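You operate a simulated robot arm through the tools that you are given. There is no shell and no other tool. Be economical: measure what you need, move in short steps, check, and stop when the job is done.

You run a simulated two-armed robot. Do the job below in one go: nothing can be reset, and whatever is moved stays where it is left.

## Task
Connect link 1 over a clean insulator and check it.
Fine: insulator from the inner shelf on pad 1, its nut tight, check knob at 1; press the check button, the green lamp must light; the sooty one stays.

Only the result counts: the job must be done as asked and must still hold three seconds after the hand-in. Knocking over, shifting, dropping, spilling or breaking anything else fails it.

## Robot
Two 7-joint arms with fingered hands on one trunk, on a base that drives. Base frame: it is fixed to the floor where the robot stands at the start and does not move with it; the origin is under the middle of the robot, x ahead of it, y to its left, z up. Readings come in cm, degrees, newtons and seconds.
The left shoulder is at the start at [4, 14.6, 125.5], the right one opposite. With the tool pointing down near the work surface each hand reaches from about 20 to 70 cm from the robot's upright axis, wherever it stands, measured 20 degrees to its own side. Places, roughly: back nut [80, -40, 90]; blue link [70, -40, 90]; check button [50, -20, 80]; check knob [50, -10, 80]; front nut [60, -40, 90]; good lamp [50, -20, 80]; insulator [-525, 1825, 100]; orange post [70, 10, 90]; orange wheel [50, 10, 90]; pad 1 on the inner shelf [60, -30, 90]; red link [90, -40, 90]. Payload 4 kg a hand.
The tool frame of a hand sits at the grasp point between the pads (the TCP): z along the fingers, y along the line on which they close. The tips reach 2.6 cm beyond it. The gripper opens to 14.8 cm. The gripper's body begins 7.3 cm behind the TCP. The gripper is a hand of 3 fingers: y runs from the thumb to the fingers, the wrist lies at [0, 0, -22.4] in the tool frame.
Orientation is that of the tool frame in the base frame, as [roll, pitch, yaw] about the fixed x, y, z axes, in that order (R = Rz(yaw) Ry(pitch) Rx(roll)). With the fingers straight down and closing along the base's y, the tool's x points along the base's -x, its y along +y and its z along -z.

## Interface
- The arms move only by the tool play_rows. It takes "left_targets", "right_targets" or both (then of equal length, played together; a hand with none holds still); each is a list that holds one entry, the list of rows, each a list of 6 numbers: the shift along the tool's x, y, z in m, then the turn, a rotation vector about the tool's x, y, z in degrees. In form: [[[dx, dy, dz, wx, wy, wz], ...]]. A call has 1 to 20 rows; each row is the pose to reach, as a shift and turn from the pose commanded when the call began, along the tool's axes at that moment. Rows are played at 5 a second. More than 5 cm and 8.6 degrees between two rows, and nothing of the call is played. A pose out of reach is approached as far as the arm can. The call stops where the force on the tool passes 40 N (or 10 N more than at its start, if that is more) or the arm is blocked; 0.2 s more then pass. In this call time passes only in rows, and 0.2 s behind the last. It gives the time, the measured TCP pose, the force on the tool (base axes), the opening and the grip force at its end, in the units of the frame above (readings bear some noise), with the torque about the TCP (base axes, N m) and any sound that the robot's microphone picked up, and new pictures: "views" is both (left out), scene, wrist or none (wrist: the cameras of the hands that moved).
- Cameras (640 x 400 px; columns grow to the right, rows downward): "scene" is now at [8.82, -3.3, 147.61]; the picture's right is [-0.48, -0.88, 0.00], its down [-0.63, 0.35, -0.70] and it looks along [0.61, -0.34, -0.72] (base axes); focal length 260 px, centre (320, 200). "left" rides on the left gripper at [-6.8, -3.9, -9] in its tool frame; the picture's right is [0.50, -0.87, 0.00], its down [0.66, 0.38, -0.65] and it looks along [0.57, 0.33, 0.76] (tool axes); focal length 222 px, centre (320, 200). "right" rides on the right gripper at [6.8, -3.9, -9] in its tool frame; the picture's right is [0.50, 0.87, 0.00], its down [-0.65, 0.38, -0.65] and it looks along [-0.57, 0.33, 0.76] (tool axes); focal length 222 px, centre (320, 200). There is no depth. A picture from a camera that has moved, and an enlarged one, comes with that camera's place and axes in the base frame and with its lens. The place of the scene camera against the robot may be out by one fixed shift of up to 1.8 cm in any direction.
- move_column(by): slides the trunk up (or, below 0, down) by that many cm; the arms and the scene camera ride with it, the base frame stays. It gives what a move gives, with no picture.
- drive_base(legs): drives the robot by 1 to 6 legs, each [ahead, left, turn to the left] in cm, cm and degrees, along the robot's own axes; the way and the turn of a leg run together, so that a leg with both is an arc; at most 150 cm and 180 degrees a leg. The arms and the cameras ride along, it lands a little off, and it stops where it bumps. It gives what a move gives, and a new picture of the scene camera.
- curl_fingers(finger1, finger2, thumb_bend, hand): sets how far each is bent, from 0 (flat) to 1 (curled in); at 0.3 the hand is open as for a grip, at 0.7 the pads meet at the TCP. One left out holds its place. A second passes; each finger stops where it meets its share of the squeeze, and holds until it gets a number again. It is the only way to open and close the hand. It gives what a move gives, with no picture; readings hold the bend of each and the force on the fingers (four entries, about 0 where the hand has none), thumb and palm.
- aim_head(pan, tilt): turns the head with the scene camera to pan (to the left, within 86 degrees either way) and tilt (down, from -29 to 69), counted from straight ahead of the robot. It gives what a move gives, and a new picture of the scene camera.
- enlarge(camera, box): a new picture of the part [left, top, right, bottom] of that camera's present view, enlarged. No time passes.
- finish_job(): hands the job in; it is judged then, once.

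Work in short steps. Places have to be worked out from the pictures, the camera data and where the tool is seen: move nearer, look again, correct. Check each grasp and each placing, and mend what went wrong. You have 120 turns and 260 pictures in all, those below and enlarged ones among them. Open the grippers and draw the arms clear of the work before you hand the job in, unless the task says otherwise; then end with one line.

The tools are called as name(argument=value, ...) on one line, values as JSON. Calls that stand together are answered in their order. play_rows: Moves the arms, as the interface text tells. Its arguments: {"type":"object","properties":{"left_targets":{"type":"array","items":{"type":"array","items":{"type":"array","items":{"type":"number"}}}},"right_targets":{"type":"array","items":{"type":"array","items":{"type":"array","items":{"type":"number"}}}},"views":{"type":"string","enum":["both","scene","wrist","none"]}},"required":[]} The other tools are called the same way: move_column (by) slides the trunk up or down; curl_fingers (finger1, finger2, thumb_bend, hand) moves the fingers one by one; drive_base (legs) drives the base; aim_head (pan, tilt) turns the head that bears the scene camera; enlarge (camera, box) takes an enlarged picture of a part of a camera's view; finish_job () hands the job in.

At the start:

```text
time: 0.0
left_ee_pos: [50.5, 3.53, 126.97]
left_ee_rot: [180.0, 0.0, -180.0]
left_force: [-0.4, 0.0, -1.0]
left_wrist_torque: [0.0, -0.01, 0.03]
left_gripper_width: 14.8
left_finger_force: 0.1
left_shape: jaw
left_bend: [0.3, 0.3, 0.3]
left_finger forces: [0.0, 0.0, 0.0, 0.1, 0.1, 0.0]
right_ee_pos: [36.16, -44.02, 123.99]
right_ee_rot: [179.9, -0.1, 180.0]
right_force: [0.7, -0.1, 0.9]
right_wrist_torque: [0.01, -0.01, 0.01]
right_gripper_width: 14.8
right_finger_force: 0.2
right_shape: jaw
right_bend: [0.3, 0.3, 0.3]
right_finger forces: [0.0, 0.1, 0.0, 0.0, 0.1, 0.0]
trunk travel left (down, up): [-42.5, 8.1]
robot x, y, heading: [-0.09, -0.21, -0.0]
head pan, tilt: [-28.9, 45.9]
```

scene: 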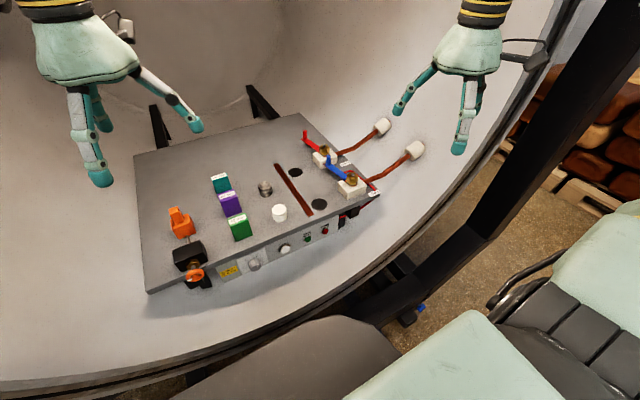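
right: 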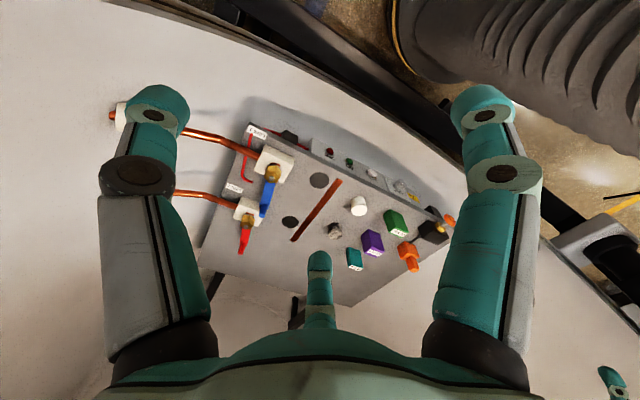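
left: 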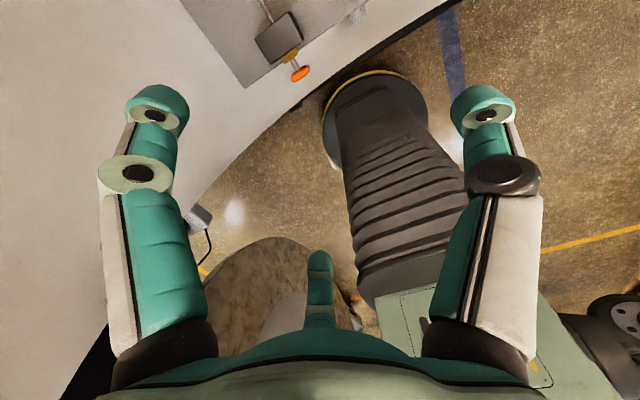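

The board is ahead-right with white and sooty insulators, red/blue links, and studs. I'll enlarge the picture to understand the parts.

enlarge(camera="scene", box=[240, 100, 440, 225])

enlarge(camera="scene", box=[130, 160, 400, 300])

enlarge(camera="right", box=[190, 100, 470, 290])

```text
3.20 times, centred on (340, 162) of scene
camera zoom: at [8.82, -3.3, 147.61], right [-0.48, -0.88, 0.0], down [-0.63, 0.35, -0.7], along [0.61, -0.34, -0.72], focal length 833 px, centre (256, 320)
```

zoom: 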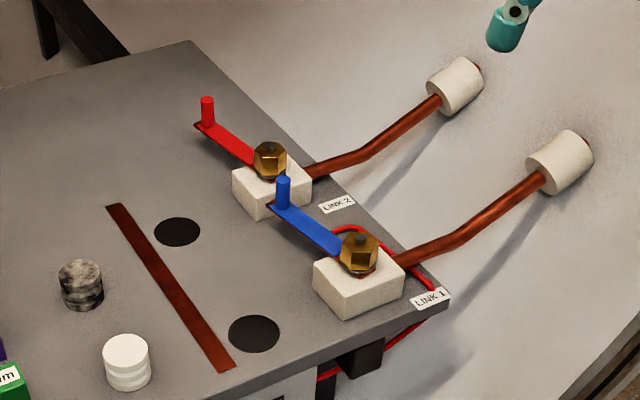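

```text
2.37 times, centred on (265, 230) of scene
camera zoom: at [8.82, -3.3, 147.61], right [-0.48, -0.88, 0.0], down [-0.63, 0.35, -0.7], along [0.61, -0.34, -0.72], focal length 617 px, centre (450, 129)
```

zoom: 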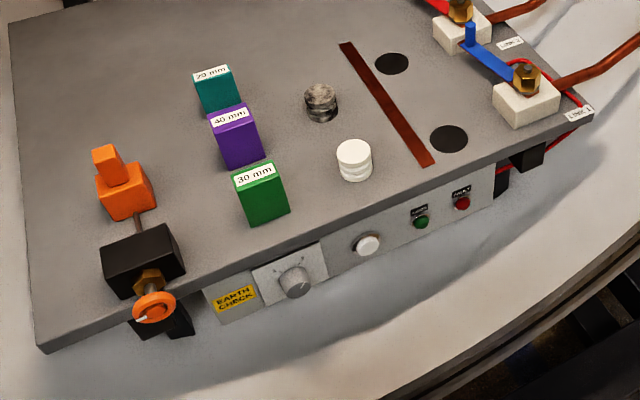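

```text
2.11 times, centred on (330, 195) of right
camera zoom: at [29.37, -47.92, 132.95], right [-0.5, 0.87, 0.0], down [0.66, 0.38, 0.65], along [0.57, 0.33, -0.76], focal length 468 px, centre (299, 210)
```

zoom: 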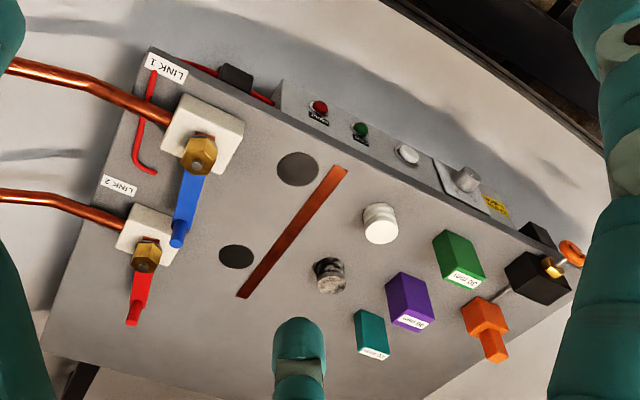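

The board carries blue link 1, front pad 1, copper strip and both a white and a sooty insulator. The listed insulator place is 19 m off, so before trusting either I look around.

aim_head(pan=70, tilt=25)

aim_head(pan=0, tilt=20)

aim_head(pan=-75, tilt=25)

aim_head(pan=-25, tilt=50)

enlarge(camera="scene", box=[230, 120, 350, 195])

```text
time: 1.8
left_ee_pos: [50.59, 3.73, 126.96]
left_ee_rot: [-180.0, 0.1, 180.0]
left_force: [0.8, -0.3, -0.8]
left_wrist_torque: [-0.04, 0.0, 0.0]
left_gripper_width: 14.8
left_finger_force: 0.1
left_shape: jaw
left_bend: [0.3, 0.3, 0.3]
left_finger forces: [0.0, 0.0, 0.1, 0.1, 0.0, 0.1]
right_ee_pos: [36.14, -44.08, 124.0]
right_ee_rot: [180.0, 0.1, 179.8]
right_force: [-0.7, 0.0, 1.1]
right_wrist_torque: [0.02, -0.01, -0.03]
right_gripper_width: 14.79
right_finger_force: 0.0
right_shape: jaw
right_bend: [0.3, 0.3, 0.3]
right_finger forces: [0.1, 0.0, 0.1, 0.0, 0.0, 0.1]
trunk travel left (down, up): [-42.5, 8.1]
robot x, y, heading: [-0.3, 0.02, 0.1]
head pan, tilt: [70.0, 25.0]
camera scene: at [4.92, 9.25, 150.8], right [0.94, -0.34, 0.0], down [-0.15, -0.4, -0.91], along [0.31, 0.85, -0.42], focal length 260 px, centre (320, 200)
```

scene: 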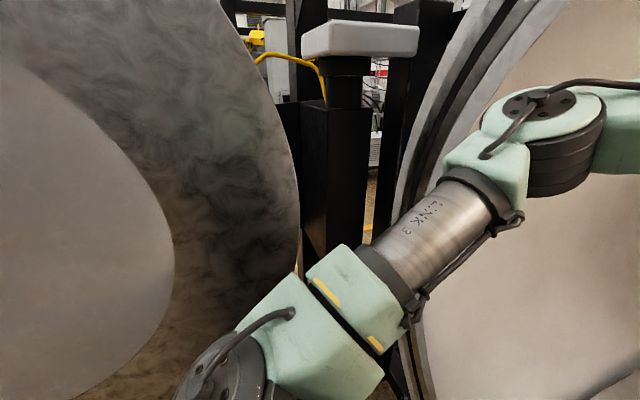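

```text
time: 3.2
left_ee_pos: [50.56, 3.72, 126.91]
left_ee_rot: [-180.0, -0.1, 180.0]
left_force: [-0.4, -0.2, -0.4]
left_wrist_torque: [0.0, -0.02, 0.0]
left_gripper_width: 14.8
left_finger_force: 0.3
left_shape: jaw
left_bend: [0.3, 0.3, 0.3]
left_finger forces: [0.1, 0.0, 0.1, 0.0, 0.1, 0.0]
right_ee_pos: [36.07, -44.25, 124.06]
right_ee_rot: [-180.0, -0.1, 179.9]
right_force: [0.3, 1.0, 0.0]
right_wrist_torque: [0.01, 0.0, 0.0]
right_gripper_width: 14.78
right_finger_force: 0.1
right_shape: jaw
right_bend: [0.3, 0.3, 0.3]
right_finger forces: [0.0, 0.0, 0.1, 0.0, 0.0, 0.0]
trunk travel left (down, up): [-42.5, 8.1]
robot x, y, heading: [-0.33, -0.29, -0.0]
head pan, tilt: [0.0, 20.0]
camera scene: at [11.08, 0.6, 151.61], right [0.0, -1.0, 0.0], down [-0.34, 0.0, -0.94], along [0.94, 0.0, -0.34], focal length 260 px, centre (320, 200)
```

scene: 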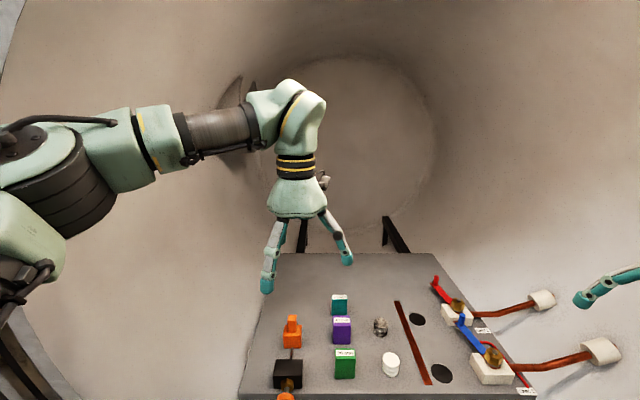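

```text
time: 4.6
left_ee_pos: [50.65, 3.66, 126.92]
left_ee_rot: [-180.0, 0.1, -180.0]
left_force: [0.2, -0.5, -0.5]
left_wrist_torque: [0.01, 0.0, 0.01]
left_gripper_width: 14.79
left_finger_force: 0.1
left_shape: jaw
left_bend: [0.3, 0.3, 0.3]
left_finger forces: [0.0, 0.0, 0.1, 0.1, 0.1, 0.0]
right_ee_pos: [36.17, -44.29, 124.0]
right_ee_rot: [-179.9, 0.0, 179.9]
right_force: [0.1, 0.4, 0.0]
right_wrist_torque: [0.01, -0.03, 0.01]
right_gripper_width: 14.8
right_finger_force: 0.0
right_shape: jaw
right_bend: [0.3, 0.3, 0.3]
right_finger forces: [0.1, 0.1, 0.1, 0.1, 0.0, 0.0]
trunk travel left (down, up): [-42.5, 8.1]
robot x, y, heading: [-0.15, -0.0, 0.1]
head pan, tilt: [-75.0, 25.0]
camera scene: at [4.16, -8.3, 150.8], right [-0.97, -0.26, 0.0], down [-0.11, 0.41, -0.91], along [0.24, -0.88, -0.42], focal length 260 px, centre (320, 200)
```

scene: 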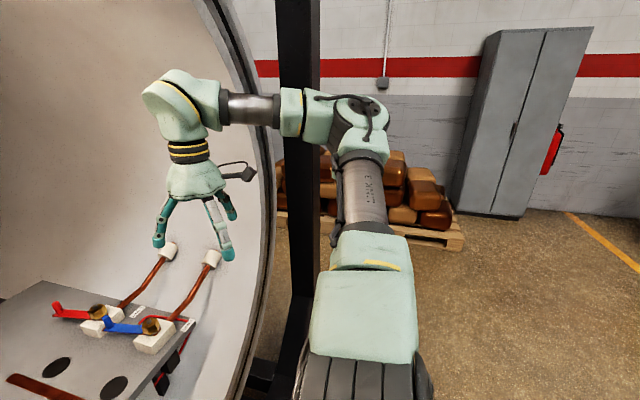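

```text
time: 5.8
left_ee_pos: [50.46, 3.63, 126.92]
left_ee_rot: [-180.0, 0.1, -180.0]
left_force: [0.6, -0.1, 0.7]
left_wrist_torque: [0.0, 0.0, 0.0]
left_gripper_width: 14.77
left_finger_force: 0.0
left_shape: jaw
left_bend: [0.3, 0.3, 0.3]
left_finger forces: [0.0, 0.1, 0.1, 0.0, 0.0, 0.0]
right_ee_pos: [36.17, -44.23, 124.06]
right_ee_rot: [180.0, 0.0, 179.8]
right_force: [-0.1, -0.4, 0.7]
right_wrist_torque: [0.01, 0.04, 0.0]
right_gripper_width: 14.79
right_finger_force: 0.0
right_shape: jaw
right_bend: [0.3, 0.3, 0.3]
right_finger forces: [0.1, 0.1, 0.0, 0.1, 0.0, 0.0]
trunk travel left (down, up): [-42.5, 8.1]
robot x, y, heading: [0.38, 0.06, -0.1]
head pan, tilt: [-25.0, 50.0]
camera scene: at [8.74, -2.67, 147.06], right [-0.42, -0.91, 0.0], down [-0.69, 0.32, -0.64], along [0.58, -0.27, -0.77], focal length 260 px, centre (320, 200)
```

scene: 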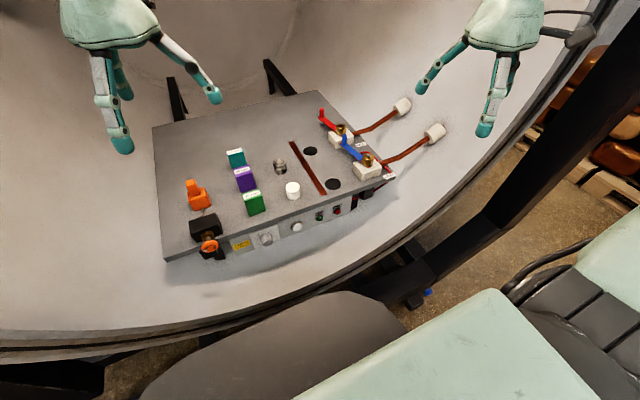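

```text
5.33 times, centred on (290, 158) of scene
camera zoom: at [8.74, -2.67, 147.06], right [-0.42, -0.91, 0.0], down [-0.69, 0.32, -0.64], along [0.58, -0.27, -0.77], focal length 1389 px, centre (480, 427)
```

zoom: 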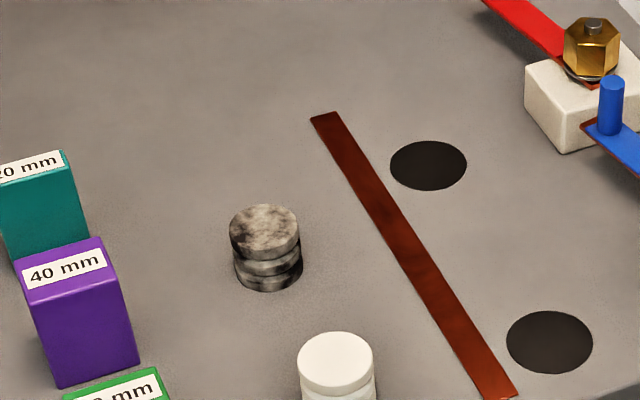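

The white insulator on this shelf is intact and clean beside the sooty one, and the place list itself calls this the inner shelf, so that is the one to use. Link 1's nut is about [57,-41], near the edge of reach, so I shift the base right by 14 cm.

drive_base(legs=[[0, -14, 0]])

enlarge(camera="right", box=[160, 80, 480, 280])

```text
time: 7.1
left_ee_pos: [50.54, -10.07, 126.93]
left_ee_rot: [-179.8, 0.1, -179.9]
left_force: [0.0, -0.5, -0.5]
left_wrist_torque: [-0.02, 0.03, -0.05]
left_gripper_width: 14.77
left_finger_force: 0.1
left_shape: jaw
left_bend: [0.3, 0.3, 0.3]
left_finger forces: [0.0, 0.0, 0.0, 0.1, 0.0, 0.1]
right_ee_pos: [35.99, -57.91, 124.18]
right_ee_rot: [-180.0, 0.0, 179.7]
right_force: [0.2, 0.1, 0.3]
right_wrist_torque: [0.0, -0.02, -0.02]
right_gripper_width: 14.79
right_finger_force: 0.1
right_shape: jaw
right_bend: [0.3, 0.3, 0.3]
right_finger forces: [0.0, 0.1, 0.0, 0.0, 0.0, 0.0]
trunk travel left (down, up): [-42.5, 8.1]
robot x, y, heading: [-0.01, -14.13, -0.3]
head pan, tilt: [-25.0, 50.0]
camera scene: at [8.71, -16.36, 147.06], right [-0.42, -0.91, 0.0], down [-0.69, 0.32, -0.64], along [0.58, -0.27, -0.77], focal length 260 px, centre (320, 200)
```

scene: 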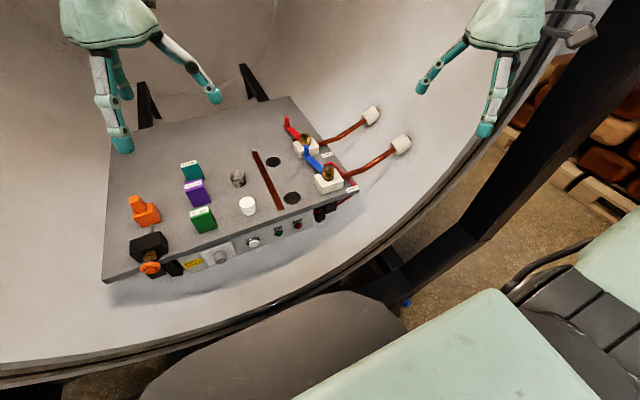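

```text
2.00 times, centred on (320, 180) of right
camera zoom: at [29.27, -61.68, 133.08], right [-0.5, 0.87, 0.0], down [0.66, 0.38, 0.65], along [0.57, 0.32, -0.76], focal length 444 px, centre (320, 240)
```

zoom: 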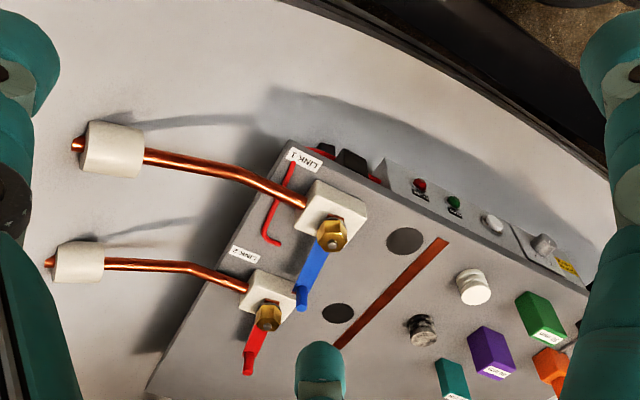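

The right hand should go over the white insulator near [60,-17]; the left hand is in the way, so I draw the left aside first while the right comes over high.

play_rows(left_targets=[[[0.03, 0.04, 0, 0, 0, 0], [0.06, 0.08, 0, 0, 0, 0], [0.09, 0.12, 0, 0, 0, 0], [0.12, 0.16, 0, 0, 0, 0], [0.15, 0.2, 0, 0, 0, 0], [0.16, 0.24, 0, 0, 0, 0], [0.16, 0.24, 0, 0, 0, 0], [0.16, 0.24, 0, 0, 0, 0], [0.16, 0.24, 0, 0, 0, 0], [0.16, 0.24, 0, 0, 0, 0], [0.16, 0.24, 0, 0, 0, 0]]], right_targets=[[[-0.022, 0.037, 0.011, 0, 0, 0], [-0.044, 0.075, 0.022, 0, 0, 0], [-0.066, 0.112, 0.033, 0, 0, 0], [-0.087, 0.149, 0.044, 0, 0, 0], [-0.109, 0.186, 0.055, 0, 0, 0], [-0.131, 0.224, 0.066, 0, 0, 0], [-0.153, 0.261, 0.076, 0, 0, 0], [-0.175, 0.298, 0.087, 0, 0, 0], [-0.197, 0.335, 0.098, 0, 0, 0], [-0.218, 0.373, 0.109, 0, 0, 0], [-0.24, 0.41, 0.12, 0, 0, 0]]], views="both")

```text
time: 9.5
left_ee_pos: [34.48, 13.49, 127.08]
left_ee_rot: [179.9, 0.0, 179.9]
left_force: [-0.5, 0.3, -0.7]
left_wrist_torque: [0.01, -0.01, -0.01]
left_gripper_width: 14.8
left_finger_force: 0.0
left_shape: jaw
left_bend: [0.3, 0.3, 0.3]
left_finger forces: [0.0, 0.1, 0.1, 0.0, 0.0, 0.0]
right_ee_pos: [50.57, -31.11, 113.59]
right_ee_rot: [179.9, 0.1, 179.8]
right_force: [-0.1, -0.3, -0.6]
right_wrist_torque: [0.0, -0.03, -0.01]
right_gripper_width: 14.8
right_finger_force: 0.1
right_shape: jaw
right_bend: [0.3, 0.3, 0.3]
right_finger forces: [0.0, 0.0, 0.0, 0.1, 0.0, 0.0]
right hand out of reach, approached as far as the arm can: row 8, 9, 10, 11
trunk travel left (down, up): [-42.5, 8.1]
robot x, y, heading: [0.08, -14.07, -0.1]
head pan, tilt: [-25.0, 50.0]
camera scene: at [8.7, -16.66, 147.06], right [-0.42, -0.91, 0.0], down [-0.69, 0.32, -0.64], along [0.58, -0.27, -0.77], focal length 260 px, centre (320, 200)
camera right: at [43.79, -34.84, 122.55], right [-0.5, 0.87, 0.0], down [0.66, 0.38, 0.66], along [0.57, 0.33, -0.76], focal length 222 px, centre (320, 200)
camera left: at [41.31, 9.54, 135.91], right [-0.5, -0.87, 0.0], down [-0.66, 0.38, 0.65], along [-0.57, 0.33, -0.76], focal length 222 px, centre (320, 200)
```

scene: 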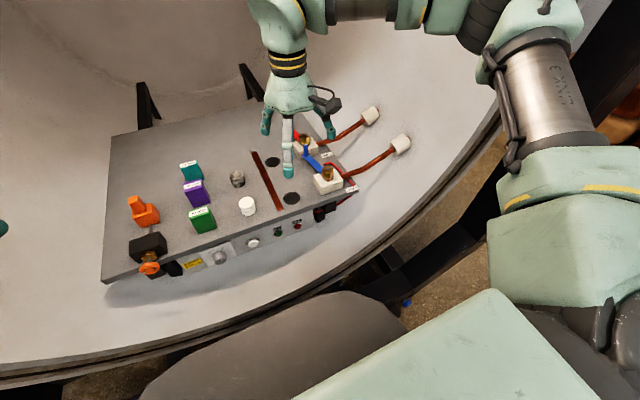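
right: 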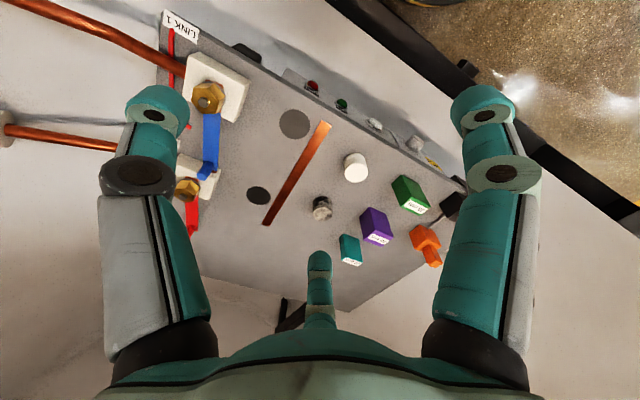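
left: 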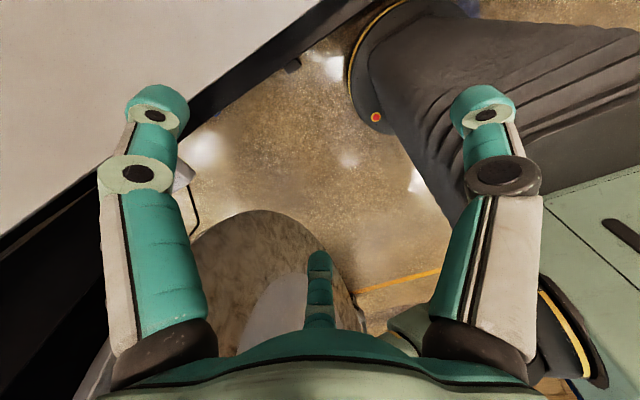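

White insulator top triangulates to about [59.6,-18,86.3]. The reach is limited this high, so I lower the right hand and see whether it gets further.

play_rows(right_targets=[[[0, 0, 0.04, 0, 0, 0], [0, 0, 0.08, 0, 0, 0], [0, 0, 0.1, 0, 0, 0]]], views="wrist")

```text
time: 10.3
left_ee_pos: [34.6, 13.49, 127.13]
left_ee_rot: [179.9, 0.0, -180.0]
left_force: [-0.6, -0.4, 0.0]
left_wrist_torque: [0.03, -0.04, 0.01]
left_gripper_width: 14.79
left_finger_force: 0.0
left_shape: jaw
left_bend: [0.3, 0.3, 0.3]
left_finger forces: [0.0, 0.1, 0.0, 0.1, 0.1, 0.0]
right_ee_pos: [49.58, -32.65, 104.75]
right_ee_rot: [180.0, 0.0, 179.9]
right_force: [0.7, 0.8, 0.8]
right_wrist_torque: [0.04, 0.03, 0.0]
right_gripper_width: 14.78
right_finger_force: 0.2
right_shape: jaw
right_bend: [0.3, 0.3, 0.3]
right_finger forces: [0.0, 0.0, 0.1, 0.1, 0.0, 0.0]
right hand out of reach, approached as far as the arm can: row 1, 2, 3
trunk travel left (down, up): [-42.5, 8.1]
robot x, y, heading: [0.1, -13.96, -0.2]
head pan, tilt: [-25.0, 50.0]
camera right: at [42.74, -36.35, 113.65], right [-0.5, 0.87, 0.0], down [0.66, 0.38, 0.66], along [0.57, 0.33, -0.76], focal length 222 px, centre (320, 200)
```

right: 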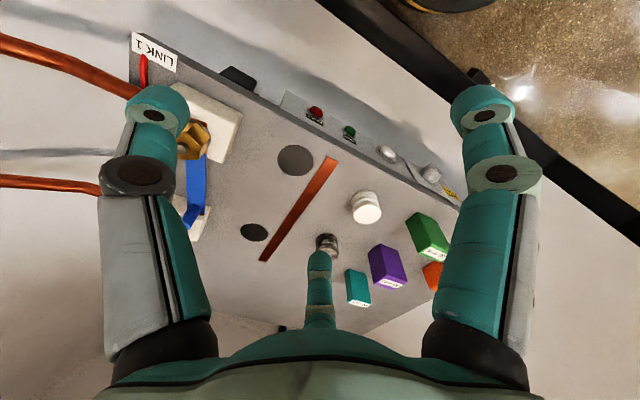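

Reach grows when the wrist lies below the shoulder, so I raise the trunk by 8 cm and then bring the hand down again.

move_column(by=8)

play_rows(right_targets=[[[0, 0, 0.04, 0, 0, 0], [0, 0, 0.08, 0, 0, 0], [0, 0, 0.12, 0, 0, 0], [0, 0, 0.12, 0, 0, 0]]], views="wrist")

```text
time: 11.5
left_ee_pos: [34.53, 13.4, 135.09]
left_ee_rot: [-179.9, 0.0, 180.0]
left_force: [-0.3, -0.2, 0.5]
left_wrist_torque: [0.0, 0.01, -0.02]
left_gripper_width: 14.78
left_finger_force: 0.0
left_shape: jaw
left_bend: [0.3, 0.3, 0.3]
left_finger forces: [0.0, 0.1, 0.0, 0.1, 0.1, 0.1]
right_ee_pos: [49.49, -32.55, 112.7]
right_ee_rot: [-180.0, 0.1, 179.8]
right_force: [-0.4, -0.5, 0.7]
right_wrist_torque: [0.01, -0.01, 0.0]
right_gripper_width: 14.78
right_finger_force: 0.0
right_shape: jaw
right_bend: [0.3, 0.3, 0.3]
right_finger forces: [0.1, 0.0, 0.0, 0.1, 0.0, 0.1]
trunk travel left (down, up): [-50.5, 0.1]
robot x, y, heading: [-0.45, -13.86, -0.2]
head pan, tilt: [-25.0, 50.0]
```

```text
time: 12.5
left_ee_pos: [34.63, 13.49, 134.93]
left_ee_rot: [-180.0, 0.0, 180.0]
left_force: [0.0, -0.1, -0.5]
left_wrist_torque: [0.02, 0.0, -0.02]
left_gripper_width: 14.8
left_finger_force: 0.1
left_shape: jaw
left_bend: [0.3, 0.3, 0.3]
left_finger forces: [0.0, 0.1, 0.0, 0.0, 0.0, 0.0]
right_ee_pos: [47.11, -36.29, 104.51]
right_ee_rot: [179.9, 0.1, 179.8]
right_force: [0.2, -0.5, -0.5]
right_wrist_torque: [0.04, -0.01, 0.01]
right_gripper_width: 14.76
right_finger_force: 0.0
right_shape: jaw
right_bend: [0.3, 0.3, 0.3]
right_finger forces: [0.0, 0.0, 0.0, 0.0, 0.0, 0.0]
right hand out of reach, approached as far as the arm can: row 1, 2, 3, 4
trunk travel left (down, up): [-50.5, 0.1]
robot x, y, heading: [0.11, -14.05, -0.1]
head pan, tilt: [-25.0, 50.0]
camera right: at [40.27, -40.13, 113.37], right [-0.5, 0.87, 0.0], down [0.66, 0.37, 0.66], along [0.57, 0.33, -0.75], focal length 222 px, centre (320, 200)
```

right: 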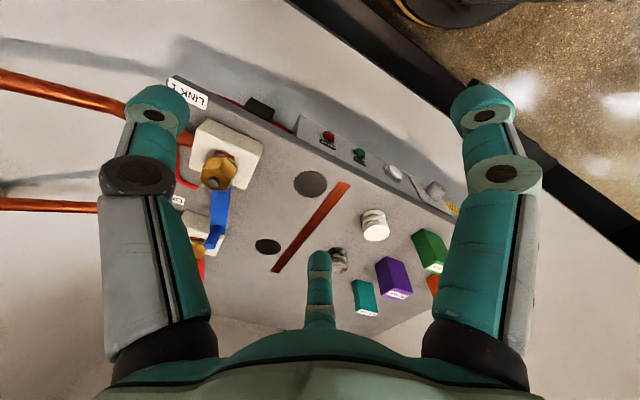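

Raising made the reach worse, so a lower trunk should help. I lift the hand, then lower the column.

play_rows(right_targets=[[[0, 0, -0.05, 0, 0, 0], [0, 0, -0.1, 0, 0, 0], [0, 0, -0.15, 0, 0, 0], [0, 0, -0.2, 0, 0, 0], [0, 0, -0.25, 0, 0, 0]]], views="none")

move_column(by=-20)

play_rows(right_targets=[[[0, 0, 0.001, 0, 0, 0], [0, 0, 0.002, 0, 0, 0], [0, 0, 0.0, 0, 0, 0]]], views="none")

```text
time: 13.7
left_ee_pos: [34.31, 13.56, 135.13]
left_ee_rot: [-179.9, 0.1, 180.0]
left_force: [0.0, -0.1, -0.4]
left_wrist_torque: [-0.01, -0.05, -0.04]
left_gripper_width: 14.8
left_finger_force: 0.1
left_shape: jaw
left_bend: [0.3, 0.3, 0.3]
left_finger forces: [0.0, 0.0, 0.0, 0.1, 0.0, 0.0]
right_ee_pos: [46.79, -36.63, 129.56]
right_ee_rot: [179.9, 0.0, 179.8]
right_force: [-0.5, -0.5, -0.2]
right_wrist_torque: [0.0, -0.03, 0.01]
right_gripper_width: 14.8
right_finger_force: 0.0
right_shape: jaw
right_bend: [0.3, 0.3, 0.3]
right_finger forces: [0.0, 0.0, 0.1, 0.0, 0.0, 0.0]
trunk travel left (down, up): [-50.5, 0.1]
robot x, y, heading: [0.07, -13.89, -0.3]
head pan, tilt: [-25.0, 50.0]
```

```text
time: 15.9
left_ee_pos: [34.67, 13.53, 115.05]
left_ee_rot: [180.0, 0.0, 180.0]
left_force: [-0.5, 0.8, -1.1]
left_wrist_torque: [0.0, 0.02, -0.01]
left_gripper_width: 14.78
left_finger_force: 0.2
left_shape: jaw
left_bend: [0.3, 0.3, 0.3]
left_finger forces: [0.0, 0.0, 0.1, 0.1, 0.0, 0.0]
right_ee_pos: [46.92, -36.63, 109.47]
right_ee_rot: [-180.0, 0.1, 179.7]
right_force: [0.1, 0.0, -0.6]
right_wrist_torque: [0.01, 0.01, -0.01]
right_gripper_width: 14.79
right_finger_force: 0.0
right_shape: jaw
right_bend: [0.3, 0.3, 0.3]
right_finger forces: [0.0, 0.1, 0.1, 0.1, 0.1, 0.1]
trunk travel left (down, up): [-30.5, 20.1]
robot x, y, heading: [0.16, -13.99, -0.4]
head pan, tilt: [-25.0, 50.0]
```

```text
time: 16.7
left_ee_pos: [34.6, 13.52, 115.04]
left_ee_rot: [179.9, 0.0, 179.9]
left_force: [0.3, 0.7, -0.3]
left_wrist_torque: [0.02, -0.02, 0.01]
left_gripper_width: 14.76
left_finger_force: 0.0
left_shape: jaw
left_bend: [0.3, 0.3, 0.3]
left_finger forces: [0.0, 0.1, 0.1, 0.1, 0.1, 0.1]
right_ee_pos: [46.96, -36.62, 109.3]
right_ee_rot: [180.0, 0.1, 179.8]
right_force: [0.9, 0.6, 0.5]
right_wrist_torque: [-0.02, 0.03, -0.02]
right_gripper_width: 14.77
right_finger_force: 0.0
right_shape: jaw
right_bend: [0.3, 0.3, 0.3]
right_finger forces: [0.0, 0.0, 0.0, 0.0, 0.0, 0.0]
trunk travel left (down, up): [-30.5, 20.1]
robot x, y, heading: [-0.22, -14.15, -0.1]
head pan, tilt: [-25.0, 50.0]
```

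The command now equals the reached pose, [47,-36.6,109]. I move toward [60,-20] to test the reach from here, staying high.

play_rows(right_targets=[[[-0.026, 0.033, 0, 0, 0, 0], [-0.052, 0.066, 0, 0, 0, 0], [-0.078, 0.1, 0, 0, 0, 0], [-0.104, 0.133, 0, 0, 0, 0], [-0.13, 0.166, 0, 0, 0, 0]]], views="scene")

```text
time: 17.9
left_ee_pos: [34.58, 13.36, 115.07]
left_ee_rot: [180.0, 0.0, 179.9]
left_force: [-1.4, 0.1, 0.6]
left_wrist_torque: [0.02, 0.0, -0.02]
left_gripper_width: 14.81
left_finger_force: 0.1
left_shape: jaw
left_bend: [0.3, 0.3, 0.3]
left_finger forces: [0.1, 0.0, 0.0, 0.0, 0.1, 0.1]
right_ee_pos: [50.69, -31.82, 109.44]
right_ee_rot: [179.9, 0.0, 179.7]
right_force: [0.8, -0.3, -0.2]
right_wrist_torque: [0.01, 0.02, -0.01]
right_gripper_width: 14.8
right_finger_force: 0.0
right_shape: jaw
right_bend: [0.3, 0.3, 0.3]
right_finger forces: [0.1, 0.0, 0.0, 0.0, 0.0, 0.0]
right hand out of reach, approached as far as the arm can: row 2, 3, 4, 5
trunk travel left (down, up): [-30.5, 20.1]
robot x, y, heading: [0.25, -14.23, -0.0]
head pan, tilt: [-25.0, 50.0]
camera scene: at [8.72, -16.67, 135.01], right [-0.42, -0.91, 0.0], down [-0.69, 0.32, -0.64], along [0.58, -0.27, -0.77], focal length 260 px, centre (320, 200)
```

scene: 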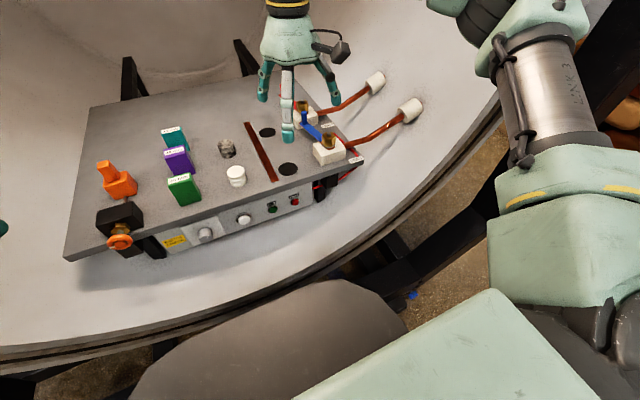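

Still capped at about 53 cm from the axis with this hand yaw. I test whether turning the hand about the vertical gains reach.

play_rows(right_targets=[[[0, 0, 0, 0, 0, 8], [0, 0, 0, 0, 0, 16], [0, 0, 0, 0, 0, 24], [0, 0, 0, 0, 0, 32], [-0.05, 0, 0, 0, 0, 32], [-0.1, 0, 0, 0, 0, 32]]], views="none")

play_rows(right_targets=[[[0, 0, 0, 0, 0, -8], [0, 0, 0, 0, 0, -16], [0, 0, 0, 0, 0, -24], [0, 0, 0, 0, 0, -32], [0, 0, 0, 0, 0, -40], [0, 0, 0, 0, 0, -48], [0, 0, 0, 0, 0, -56], [0, 0, 0, 0, 0, -64], [-0.025, -0.044, 0, 0, 0, -64], [-0.05, -0.087, 0, 0, 0, -64]]], views="none")

```text
time: 19.3
left_ee_pos: [34.71, 13.44, 115.07]
left_ee_rot: [180.0, 0.0, 180.0]
left_force: [-0.1, 0.2, 1.0]
left_wrist_torque: [0.01, -0.01, -0.01]
left_gripper_width: 14.8
left_finger_force: 0.2
left_shape: jaw
left_bend: [0.3, 0.3, 0.3]
left_finger forces: [0.1, 0.0, 0.1, 0.0, 0.0, 0.0]
right_ee_pos: [55.01, -37.24, 111.49]
right_ee_rot: [179.9, -0.2, 147.9]
right_force: [0.5, 0.0, 0.3]
right_wrist_torque: [0.02, 0.01, 0.04]
right_gripper_width: 14.78
right_finger_force: 0.2
right_shape: jaw
right_bend: [0.3, 0.3, 0.3]
right_finger forces: [0.0, 0.0, 0.0, 0.0, 0.1, 0.0]
right hand out of reach, approached as far as the arm can: row 5, 6
trunk travel left (down, up): [-30.5, 20.1]
robot x, y, heading: [-0.37, -13.42, 0.2]
head pan, tilt: [-25.0, 50.0]
```

```text
refused: row 9 steps farther than a row can; nothing moved
```

Turning clockwise by 32° gained about 6 cm; I go further the same way and push ahead.

play_rows(right_targets=[[[0, 0, 0, 0, 0, 8], [0, 0, 0, 0, 0, 16], [0, 0, 0, 0, 0, 24], [0, 0, 0, 0, 0, 32], [-0.03, 0.02, 0, 0, 0, 32], [-0.06, 0.04, 0, 0, 0, 32]]], views="none")

```text
time: 20.7
left_ee_pos: [34.58, 13.47, 115.11]
left_ee_rot: [-179.8, 0.1, -179.9]
left_force: [-0.1, 0.0, -0.1]
left_wrist_torque: [0.02, 0.0, -0.01]
left_gripper_width: 14.79
left_finger_force: 0.0
left_shape: jaw
left_bend: [0.3, 0.3, 0.3]
left_finger forces: [0.0, 0.0, 0.0, 0.0, 0.0, 0.0]
right_ee_pos: [55.69, -39.21, 113.67]
right_ee_rot: [179.9, 0.0, 115.7]
right_force: [-0.8, 0.0, -0.4]
right_wrist_torque: [-0.01, -0.02, 0.03]
right_gripper_width: 14.8
right_finger_force: 0.0
right_shape: jaw
right_bend: [0.3, 0.3, 0.3]
right_finger forces: [0.1, 0.0, 0.1, 0.1, 0.0, 0.0]
right hand out of reach, approached as far as the arm can: row 4, 5, 6
trunk travel left (down, up): [-30.5, 20.1]
robot x, y, heading: [0.28, -13.85, -0.1]
head pan, tilt: [-25.0, 50.0]
```

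Yaw gives little more, so driving closer is better. I look straight down ahead of the robot to check for clearance first.

aim_head(pan=20, tilt=69)

enlarge(camera="left", box=[0, 0, 640, 400])

```text
time: 21.8
left_ee_pos: [34.44, 13.46, 115.01]
left_ee_rot: [180.0, 0.0, 180.0]
left_force: [-0.3, 0.3, 0.1]
left_wrist_torque: [0.01, -0.01, 0.02]
left_gripper_width: 14.8
left_finger_force: 0.1
left_shape: jaw
left_bend: [0.3, 0.3, 0.3]
left_finger forces: [0.0, 0.1, 0.0, 0.0, 0.1, 0.1]
right_ee_pos: [55.53, -39.1, 113.79]
right_ee_rot: [179.9, -0.1, 115.7]
right_force: [-0.2, 0.4, 0.2]
right_wrist_torque: [0.0, 0.02, -0.02]
right_gripper_width: 14.81
right_finger_force: 0.2
right_shape: jaw
right_bend: [0.3, 0.3, 0.3]
right_finger forces: [0.0, 0.0, 0.0, 0.1, 0.1, 0.1]
trunk travel left (down, up): [-30.5, 20.1]
robot x, y, heading: [0.24, -13.78, -0.3]
head pan, tilt: [20.0, 68.8]
camera scene: at [7.01, -11.48, 132.81], right [0.34, -0.94, 0.0], down [-0.88, -0.32, -0.36], along [0.34, 0.12, -0.93], focal length 260 px, centre (320, 200)
```

scene: 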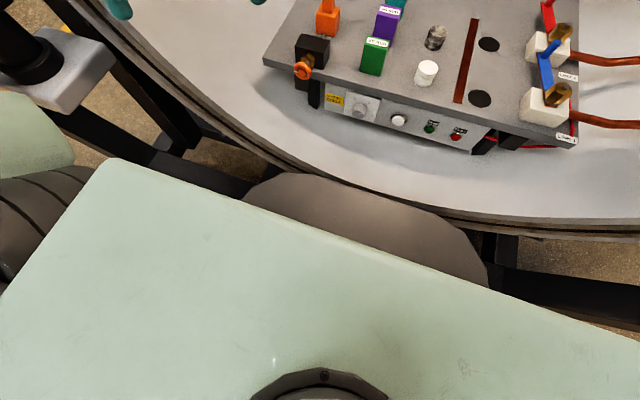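

```text
1.00 times, centred on (320, 200) of left (not enlarged: the box is as wide or as high as the picture)
camera zoom: at [41.33, 9.55, 123.86], right [-0.5, -0.87, 0.0], down [-0.66, 0.38, 0.65], along [-0.57, 0.33, -0.76], focal length 222 px, centre (320, 200)
```

zoom: 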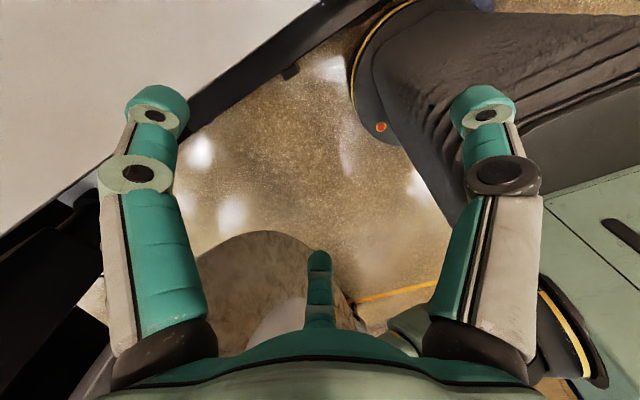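

There seems to be a gap between the base and the stand, so I drive ahead 8 cm carefully.

drive_base(legs=[[4, 0, 0], [4, 0, 0]])

```text
time: 23.1
left_ee_pos: [39.35, 13.46, 115.2]
left_ee_rot: [-179.9, 0.1, -179.9]
left_force: [-0.9, 0.0, 0.9]
left_wrist_torque: [0.02, -0.03, -0.02]
left_gripper_width: 14.78
left_finger_force: 0.2
left_shape: jaw
left_bend: [0.3, 0.3, 0.3]
left_finger forces: [0.1, 0.0, 0.0, 0.0, 0.1, 0.0]
right_ee_pos: [60.33, -39.22, 113.85]
right_ee_rot: [179.5, 0.1, 115.8]
right_force: [0.5, -0.4, 0.4]
right_wrist_torque: [0.01, -0.04, -0.03]
right_gripper_width: 14.8
right_finger_force: 0.0
right_shape: jaw
right_bend: [0.3, 0.3, 0.3]
right_finger forces: [0.0, 0.1, 0.0, 0.0, 0.0, 0.0]
trunk travel left (down, up): [-30.5, 20.1]
robot x, y, heading: [4.64, -14.18, -0.2]
head pan, tilt: [20.0, 68.8]
stopped in leg 2: the robot was blocked; the commanded pose is now the measured one
camera scene: at [11.67, -11.5, 132.82], right [0.34, -0.94, 0.0], down [-0.88, -0.32, -0.36], along [0.34, 0.12, -0.93], focal length 260 px, centre (320, 200)
```

scene: 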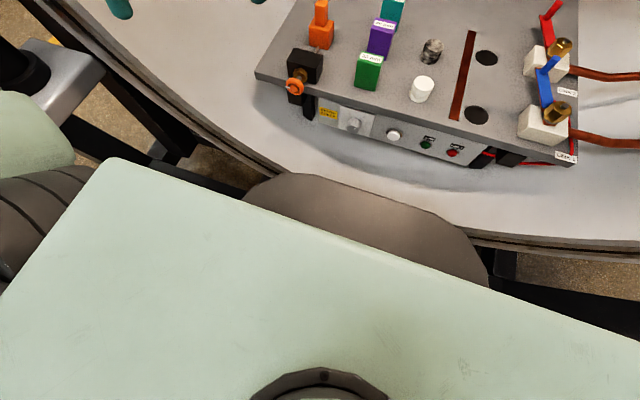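

The base is blocked at x=4.6, which already helps (insulator now 55 cm from the axis). I move the right hand over the white insulator with yaw near 148.

play_rows(right_targets=[[[0.03, 0.015, 0.01, 0, 0, -6], [0.06, 0.03, 0.02, 0, 0, -12], [0.095, 0.045, 0.03, 0, 0, -18], [0.13, 0.06, 0.04, 0, 0, -24], [0.16, 0.075, 0.05, 0, 0, -30], [0.19, 0.089, 0.06, 0, 0, -32]]], views="both")

```text
time: 24.5
left_ee_pos: [39.62, 13.44, 115.07]
left_ee_rot: [-180.0, 0.0, 180.0]
left_force: [0.8, -1.3, 0.3]
left_wrist_torque: [0.02, 0.02, 0.02]
left_gripper_width: 14.79
left_finger_force: 0.2
left_shape: jaw
left_bend: [0.3, 0.3, 0.3]
left_finger forces: [0.1, 0.1, 0.0, 0.0, 0.0, 0.1]
right_ee_pos: [53.39, -31.89, 114.15]
right_ee_rot: [179.8, 0.2, 144.0]
right_force: [0.2, 0.4, -0.8]
right_wrist_torque: [-0.01, 0.04, 0.02]
right_gripper_width: 14.78
right_finger_force: 0.1
right_shape: jaw
right_bend: [0.3, 0.3, 0.3]
right_finger forces: [0.0, 0.1, 0.0, 0.0, 0.0, 0.0]
right hand out of reach, approached as far as the arm can: row 1, 2, 3, 4, 5, 6
trunk travel left (down, up): [-30.5, 20.1]
robot x, y, heading: [5.0, -13.97, 0.1]
head pan, tilt: [20.0, 68.8]
camera scene: at [11.96, -11.48, 132.8], right [0.34, -0.94, 0.0], down [-0.88, -0.32, -0.36], along [0.34, 0.12, -0.93], focal length 260 px, centre (320, 200)
camera right: at [45.69, -30.88, 122.98], right [0.1, 0.99, 0.0], down [0.75, -0.08, 0.66], along [0.65, -0.07, -0.75], focal length 222 px, centre (320, 200)
```

scene: 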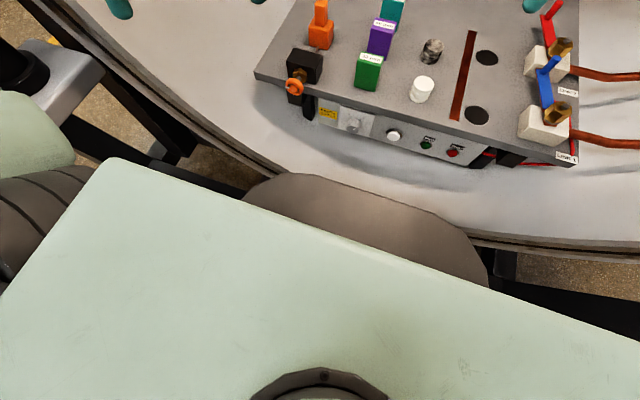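
right: 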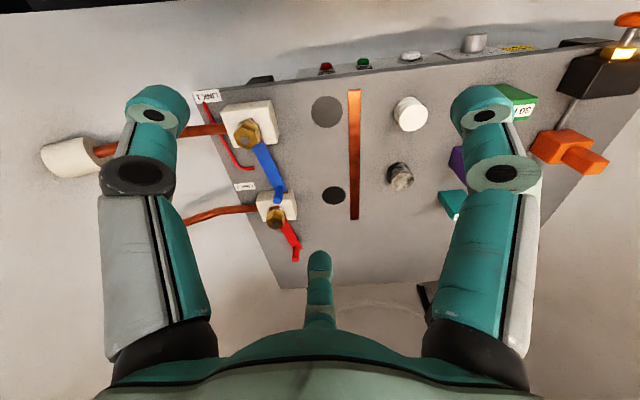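

The elbow seems stuck in a bad posture. I raise the trunk to its starting height, draw the hand back and lower it in front, and then extend again.

move_column(by=12)

play_rows(right_targets=[[[0.034, -0.033, 0.0, 0, 0, -6], [0.068, -0.065, 0.0, 0, 0, -12], [0.101, -0.098, 0.0, 0, 0, -18], [0.101, -0.098, 0.045, 0, 0, -24], [0.101, -0.098, 0.09, 0, 0, -30], [0.101, -0.098, 0.135, 0, 0, -36], [0.101, -0.098, 0.18, 0, 0, -36], [0.101, -0.098, 0.225, 0, 0, -36], [0.101, -0.098, 0.26, 0, 0, -36]]], views="none")

```text
time: 26.0
left_ee_pos: [39.49, 13.45, 127.11]
left_ee_rot: [-179.9, 0.1, -180.0]
left_force: [0.4, -0.8, 0.6]
left_wrist_torque: [-0.01, 0.01, 0.0]
left_gripper_width: 14.78
left_finger_force: 0.1
left_shape: jaw
left_bend: [0.3, 0.3, 0.3]
left_finger forces: [0.0, 0.0, 0.0, 0.0, 0.0, 0.1]
right_ee_pos: [53.36, -31.87, 126.14]
right_ee_rot: [179.7, 0.3, 143.9]
right_force: [-0.1, -0.4, 0.8]
right_wrist_torque: [-0.01, 0.04, 0.03]
right_gripper_width: 14.81
right_finger_force: 0.0
right_shape: jaw
right_bend: [0.3, 0.3, 0.3]
right_finger forces: [0.0, 0.0, 0.0, 0.0, 0.1, 0.0]
trunk travel left (down, up): [-42.5, 8.1]
robot x, y, heading: [4.92, -14.29, -0.3]
head pan, tilt: [20.0, 68.8]
```

```text
time: 28.0
left_ee_pos: [39.61, 13.54, 127.13]
left_ee_rot: [-179.9, -0.1, 180.0]
left_force: [0.8, -0.4, 0.1]
left_wrist_torque: [0.02, 0.0, 0.01]
left_gripper_width: 14.78
left_finger_force: 0.1
left_shape: jaw
left_bend: [0.3, 0.3, 0.3]
left_finger forces: [0.1, 0.1, 0.0, 0.1, 0.0, 0.1]
right_ee_pos: [39.72, -33.63, 99.94]
right_ee_rot: [179.8, 0.3, -180.0]
right_force: [0.4, -0.1, -0.4]
right_wrist_torque: [-0.02, 0.0, -0.01]
right_gripper_width: 14.82
right_finger_force: 0.1
right_shape: jaw
right_bend: [0.3, 0.3, 0.3]
right_finger forces: [0.1, 0.0, 0.0, 0.0, 0.0, 0.1]
trunk travel left (down, up): [-42.5, 8.1]
robot x, y, heading: [5.08, -14.1, -0.2]
head pan, tilt: [20.0, 68.8]
```

Now extend toward the insulator at this height: from [39.7,-33.6,100] to about [56,-20,100].

play_rows(right_targets=[[[-0.033, 0.027, 0, 0, 0, 0], [-0.065, 0.054, 0, 0, 0, 0], [-0.098, 0.082, 0, 0, 0, 0], [-0.13, 0.109, 0, 0, 0, 0], [-0.163, 0.136, 0, 0, 0, 0]]], views="wrist")

```text
time: 29.2
left_ee_pos: [39.56, 13.4, 127.09]
left_ee_rot: [-179.9, 0.0, -180.0]
left_force: [0.0, 0.2, -0.3]
left_wrist_torque: [0.03, 0.03, -0.01]
left_gripper_width: 14.8
left_finger_force: 0.0
left_shape: jaw
left_bend: [0.3, 0.3, 0.3]
left_finger forces: [0.0, 0.0, 0.0, 0.0, 0.0, 0.1]
right_ee_pos: [50.35, -30.24, 104.43]
right_ee_rot: [179.8, 0.4, 180.0]
right_force: [-0.2, -0.3, -0.1]
right_wrist_torque: [-0.01, 0.02, -0.02]
right_gripper_width: 14.83
right_finger_force: 0.0
right_shape: jaw
right_bend: [0.3, 0.3, 0.3]
right_finger forces: [0.1, 0.0, 0.1, 0.0, 0.1, 0.1]
right hand out of reach, approached as far as the arm can: row 2, 3, 4, 5
trunk travel left (down, up): [-42.5, 8.1]
robot x, y, heading: [4.97, -14.02, -0.1]
head pan, tilt: [20.0, 68.8]
camera right: at [43.63, -34.01, 113.22], right [-0.5, 0.87, 0.0], down [0.65, 0.38, 0.66], along [0.57, 0.33, -0.75], focal length 222 px, centre (320, 200)
```

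right: 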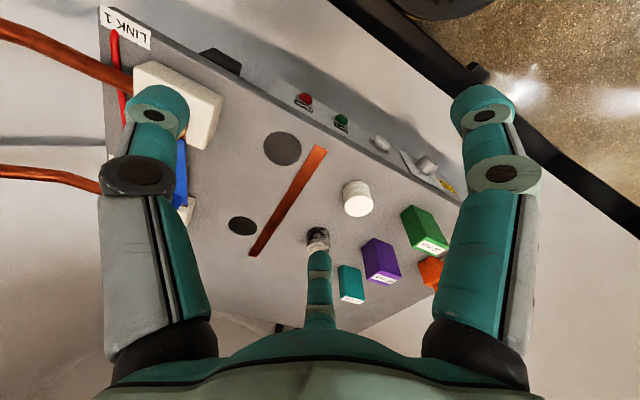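

The right arm keeps being limited inward, so I try the left arm (which started at a more forward, inward place). Right hand draws back to the right while the left comes over the insulator.

play_rows(right_targets=[[[0.03, -0.03, -0.01, 0, 0, 0], [0.05, -0.07, -0.02, 0, 0, 0], [0.07, -0.11, -0.03, 0, 0, 0], [0.09, -0.15, -0.04, 0, 0, 0], [0.1, -0.19, -0.05, 0, 0, 0], [0.1, -0.22, -0.06, 0, 0, 0]]], views="none")

play_rows(left_targets=[[[-0.02, -0.035, 0.015, 0, 0, 0], [-0.04, -0.07, 0.03, 0, 0, 0], [-0.06, -0.105, 0.045, 0, 0, 0], [-0.08, -0.14, 0.06, 0, 0, 0], [-0.1, -0.175, 0.075, 0, 0, 0], [-0.12, -0.21, 0.09, 0, 0, 0], [-0.14, -0.245, 0.105, 0, 0, 0], [-0.155, -0.275, 0.12, 0, 0, 0]]], views="both")

```text
time: 30.6
left_ee_pos: [39.5, 13.44, 127.12]
left_ee_rot: [180.0, 0.1, 180.0]
left_force: [0.5, 0.2, 0.4]
left_wrist_torque: [-0.03, 0.0, 0.0]
left_gripper_width: 14.76
left_finger_force: 0.0
left_shape: jaw
left_bend: [0.3, 0.3, 0.3]
left_finger forces: [0.0, 0.0, 0.1, 0.0, 0.0, 0.0]
right_ee_pos: [40.49, -51.91, 110.11]
right_ee_rot: [180.0, 0.5, 179.8]
right_force: [0.4, 0.2, 0.2]
right_wrist_torque: [0.02, 0.04, 0.0]
right_gripper_width: 14.82
right_finger_force: 0.0
right_shape: jaw
right_bend: [0.3, 0.3, 0.3]
right_finger forces: [0.0, 0.0, 0.0, 0.0, 0.0, 0.0]
trunk travel left (down, up): [-42.5, 8.1]
robot x, y, heading: [4.78, -14.06, -0.5]
head pan, tilt: [20.0, 68.8]
```

```text
time: 32.4
left_ee_pos: [55.17, -14.12, 115.14]
left_ee_rot: [180.0, 0.0, 179.9]
left_force: [-0.6, -0.3, -0.3]
left_wrist_torque: [-0.01, 0.0, 0.0]
left_gripper_width: 14.8
left_finger_force: 0.0
left_shape: jaw
left_bend: [0.3, 0.3, 0.3]
left_finger forces: [0.1, 0.1, 0.0, 0.0, 0.1, 0.0]
right_ee_pos: [40.68, -51.95, 110.14]
right_ee_rot: [179.8, 0.3, 179.9]
right_force: [-0.2, -0.6, -0.1]
right_wrist_torque: [-0.01, 0.0, 0.01]
right_gripper_width: 14.81
right_finger_force: 0.1
right_shape: jaw
right_bend: [0.3, 0.3, 0.3]
right_finger forces: [0.0, 0.1, 0.0, 0.1, 0.1, 0.0]
trunk travel left (down, up): [-42.5, 8.1]
robot x, y, heading: [4.82, -13.79, -0.2]
head pan, tilt: [20.0, 68.8]
camera scene: at [11.96, -11.71, 144.86], right [0.34, -0.94, 0.0], down [-0.88, -0.32, -0.36], along [0.34, 0.12, -0.93], focal length 260 px, centre (320, 200)
camera left: at [61.92, -18.17, 123.91], right [-0.5, -0.87, 0.0], down [-0.66, 0.38, 0.65], along [-0.57, 0.33, -0.76], focal length 222 px, centre (320, 200)
```

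scene: 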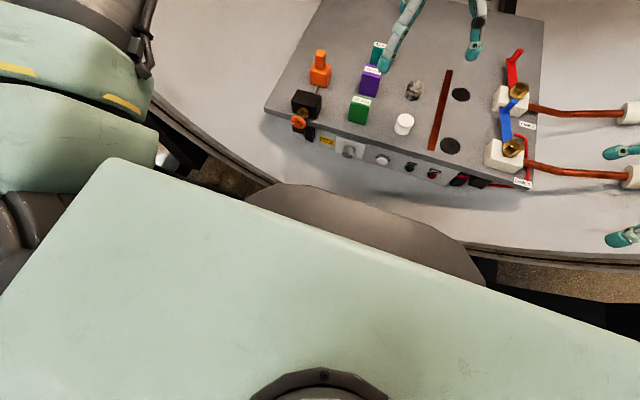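
left: 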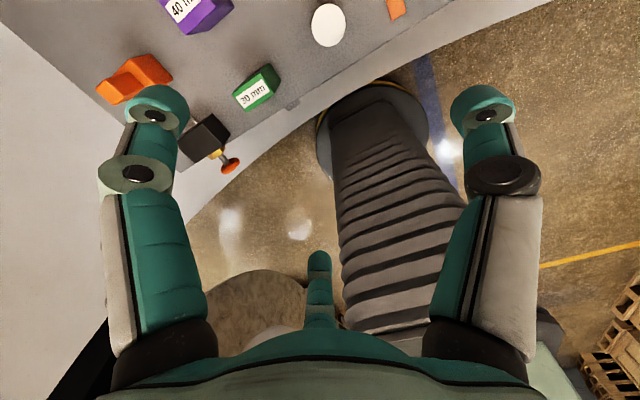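

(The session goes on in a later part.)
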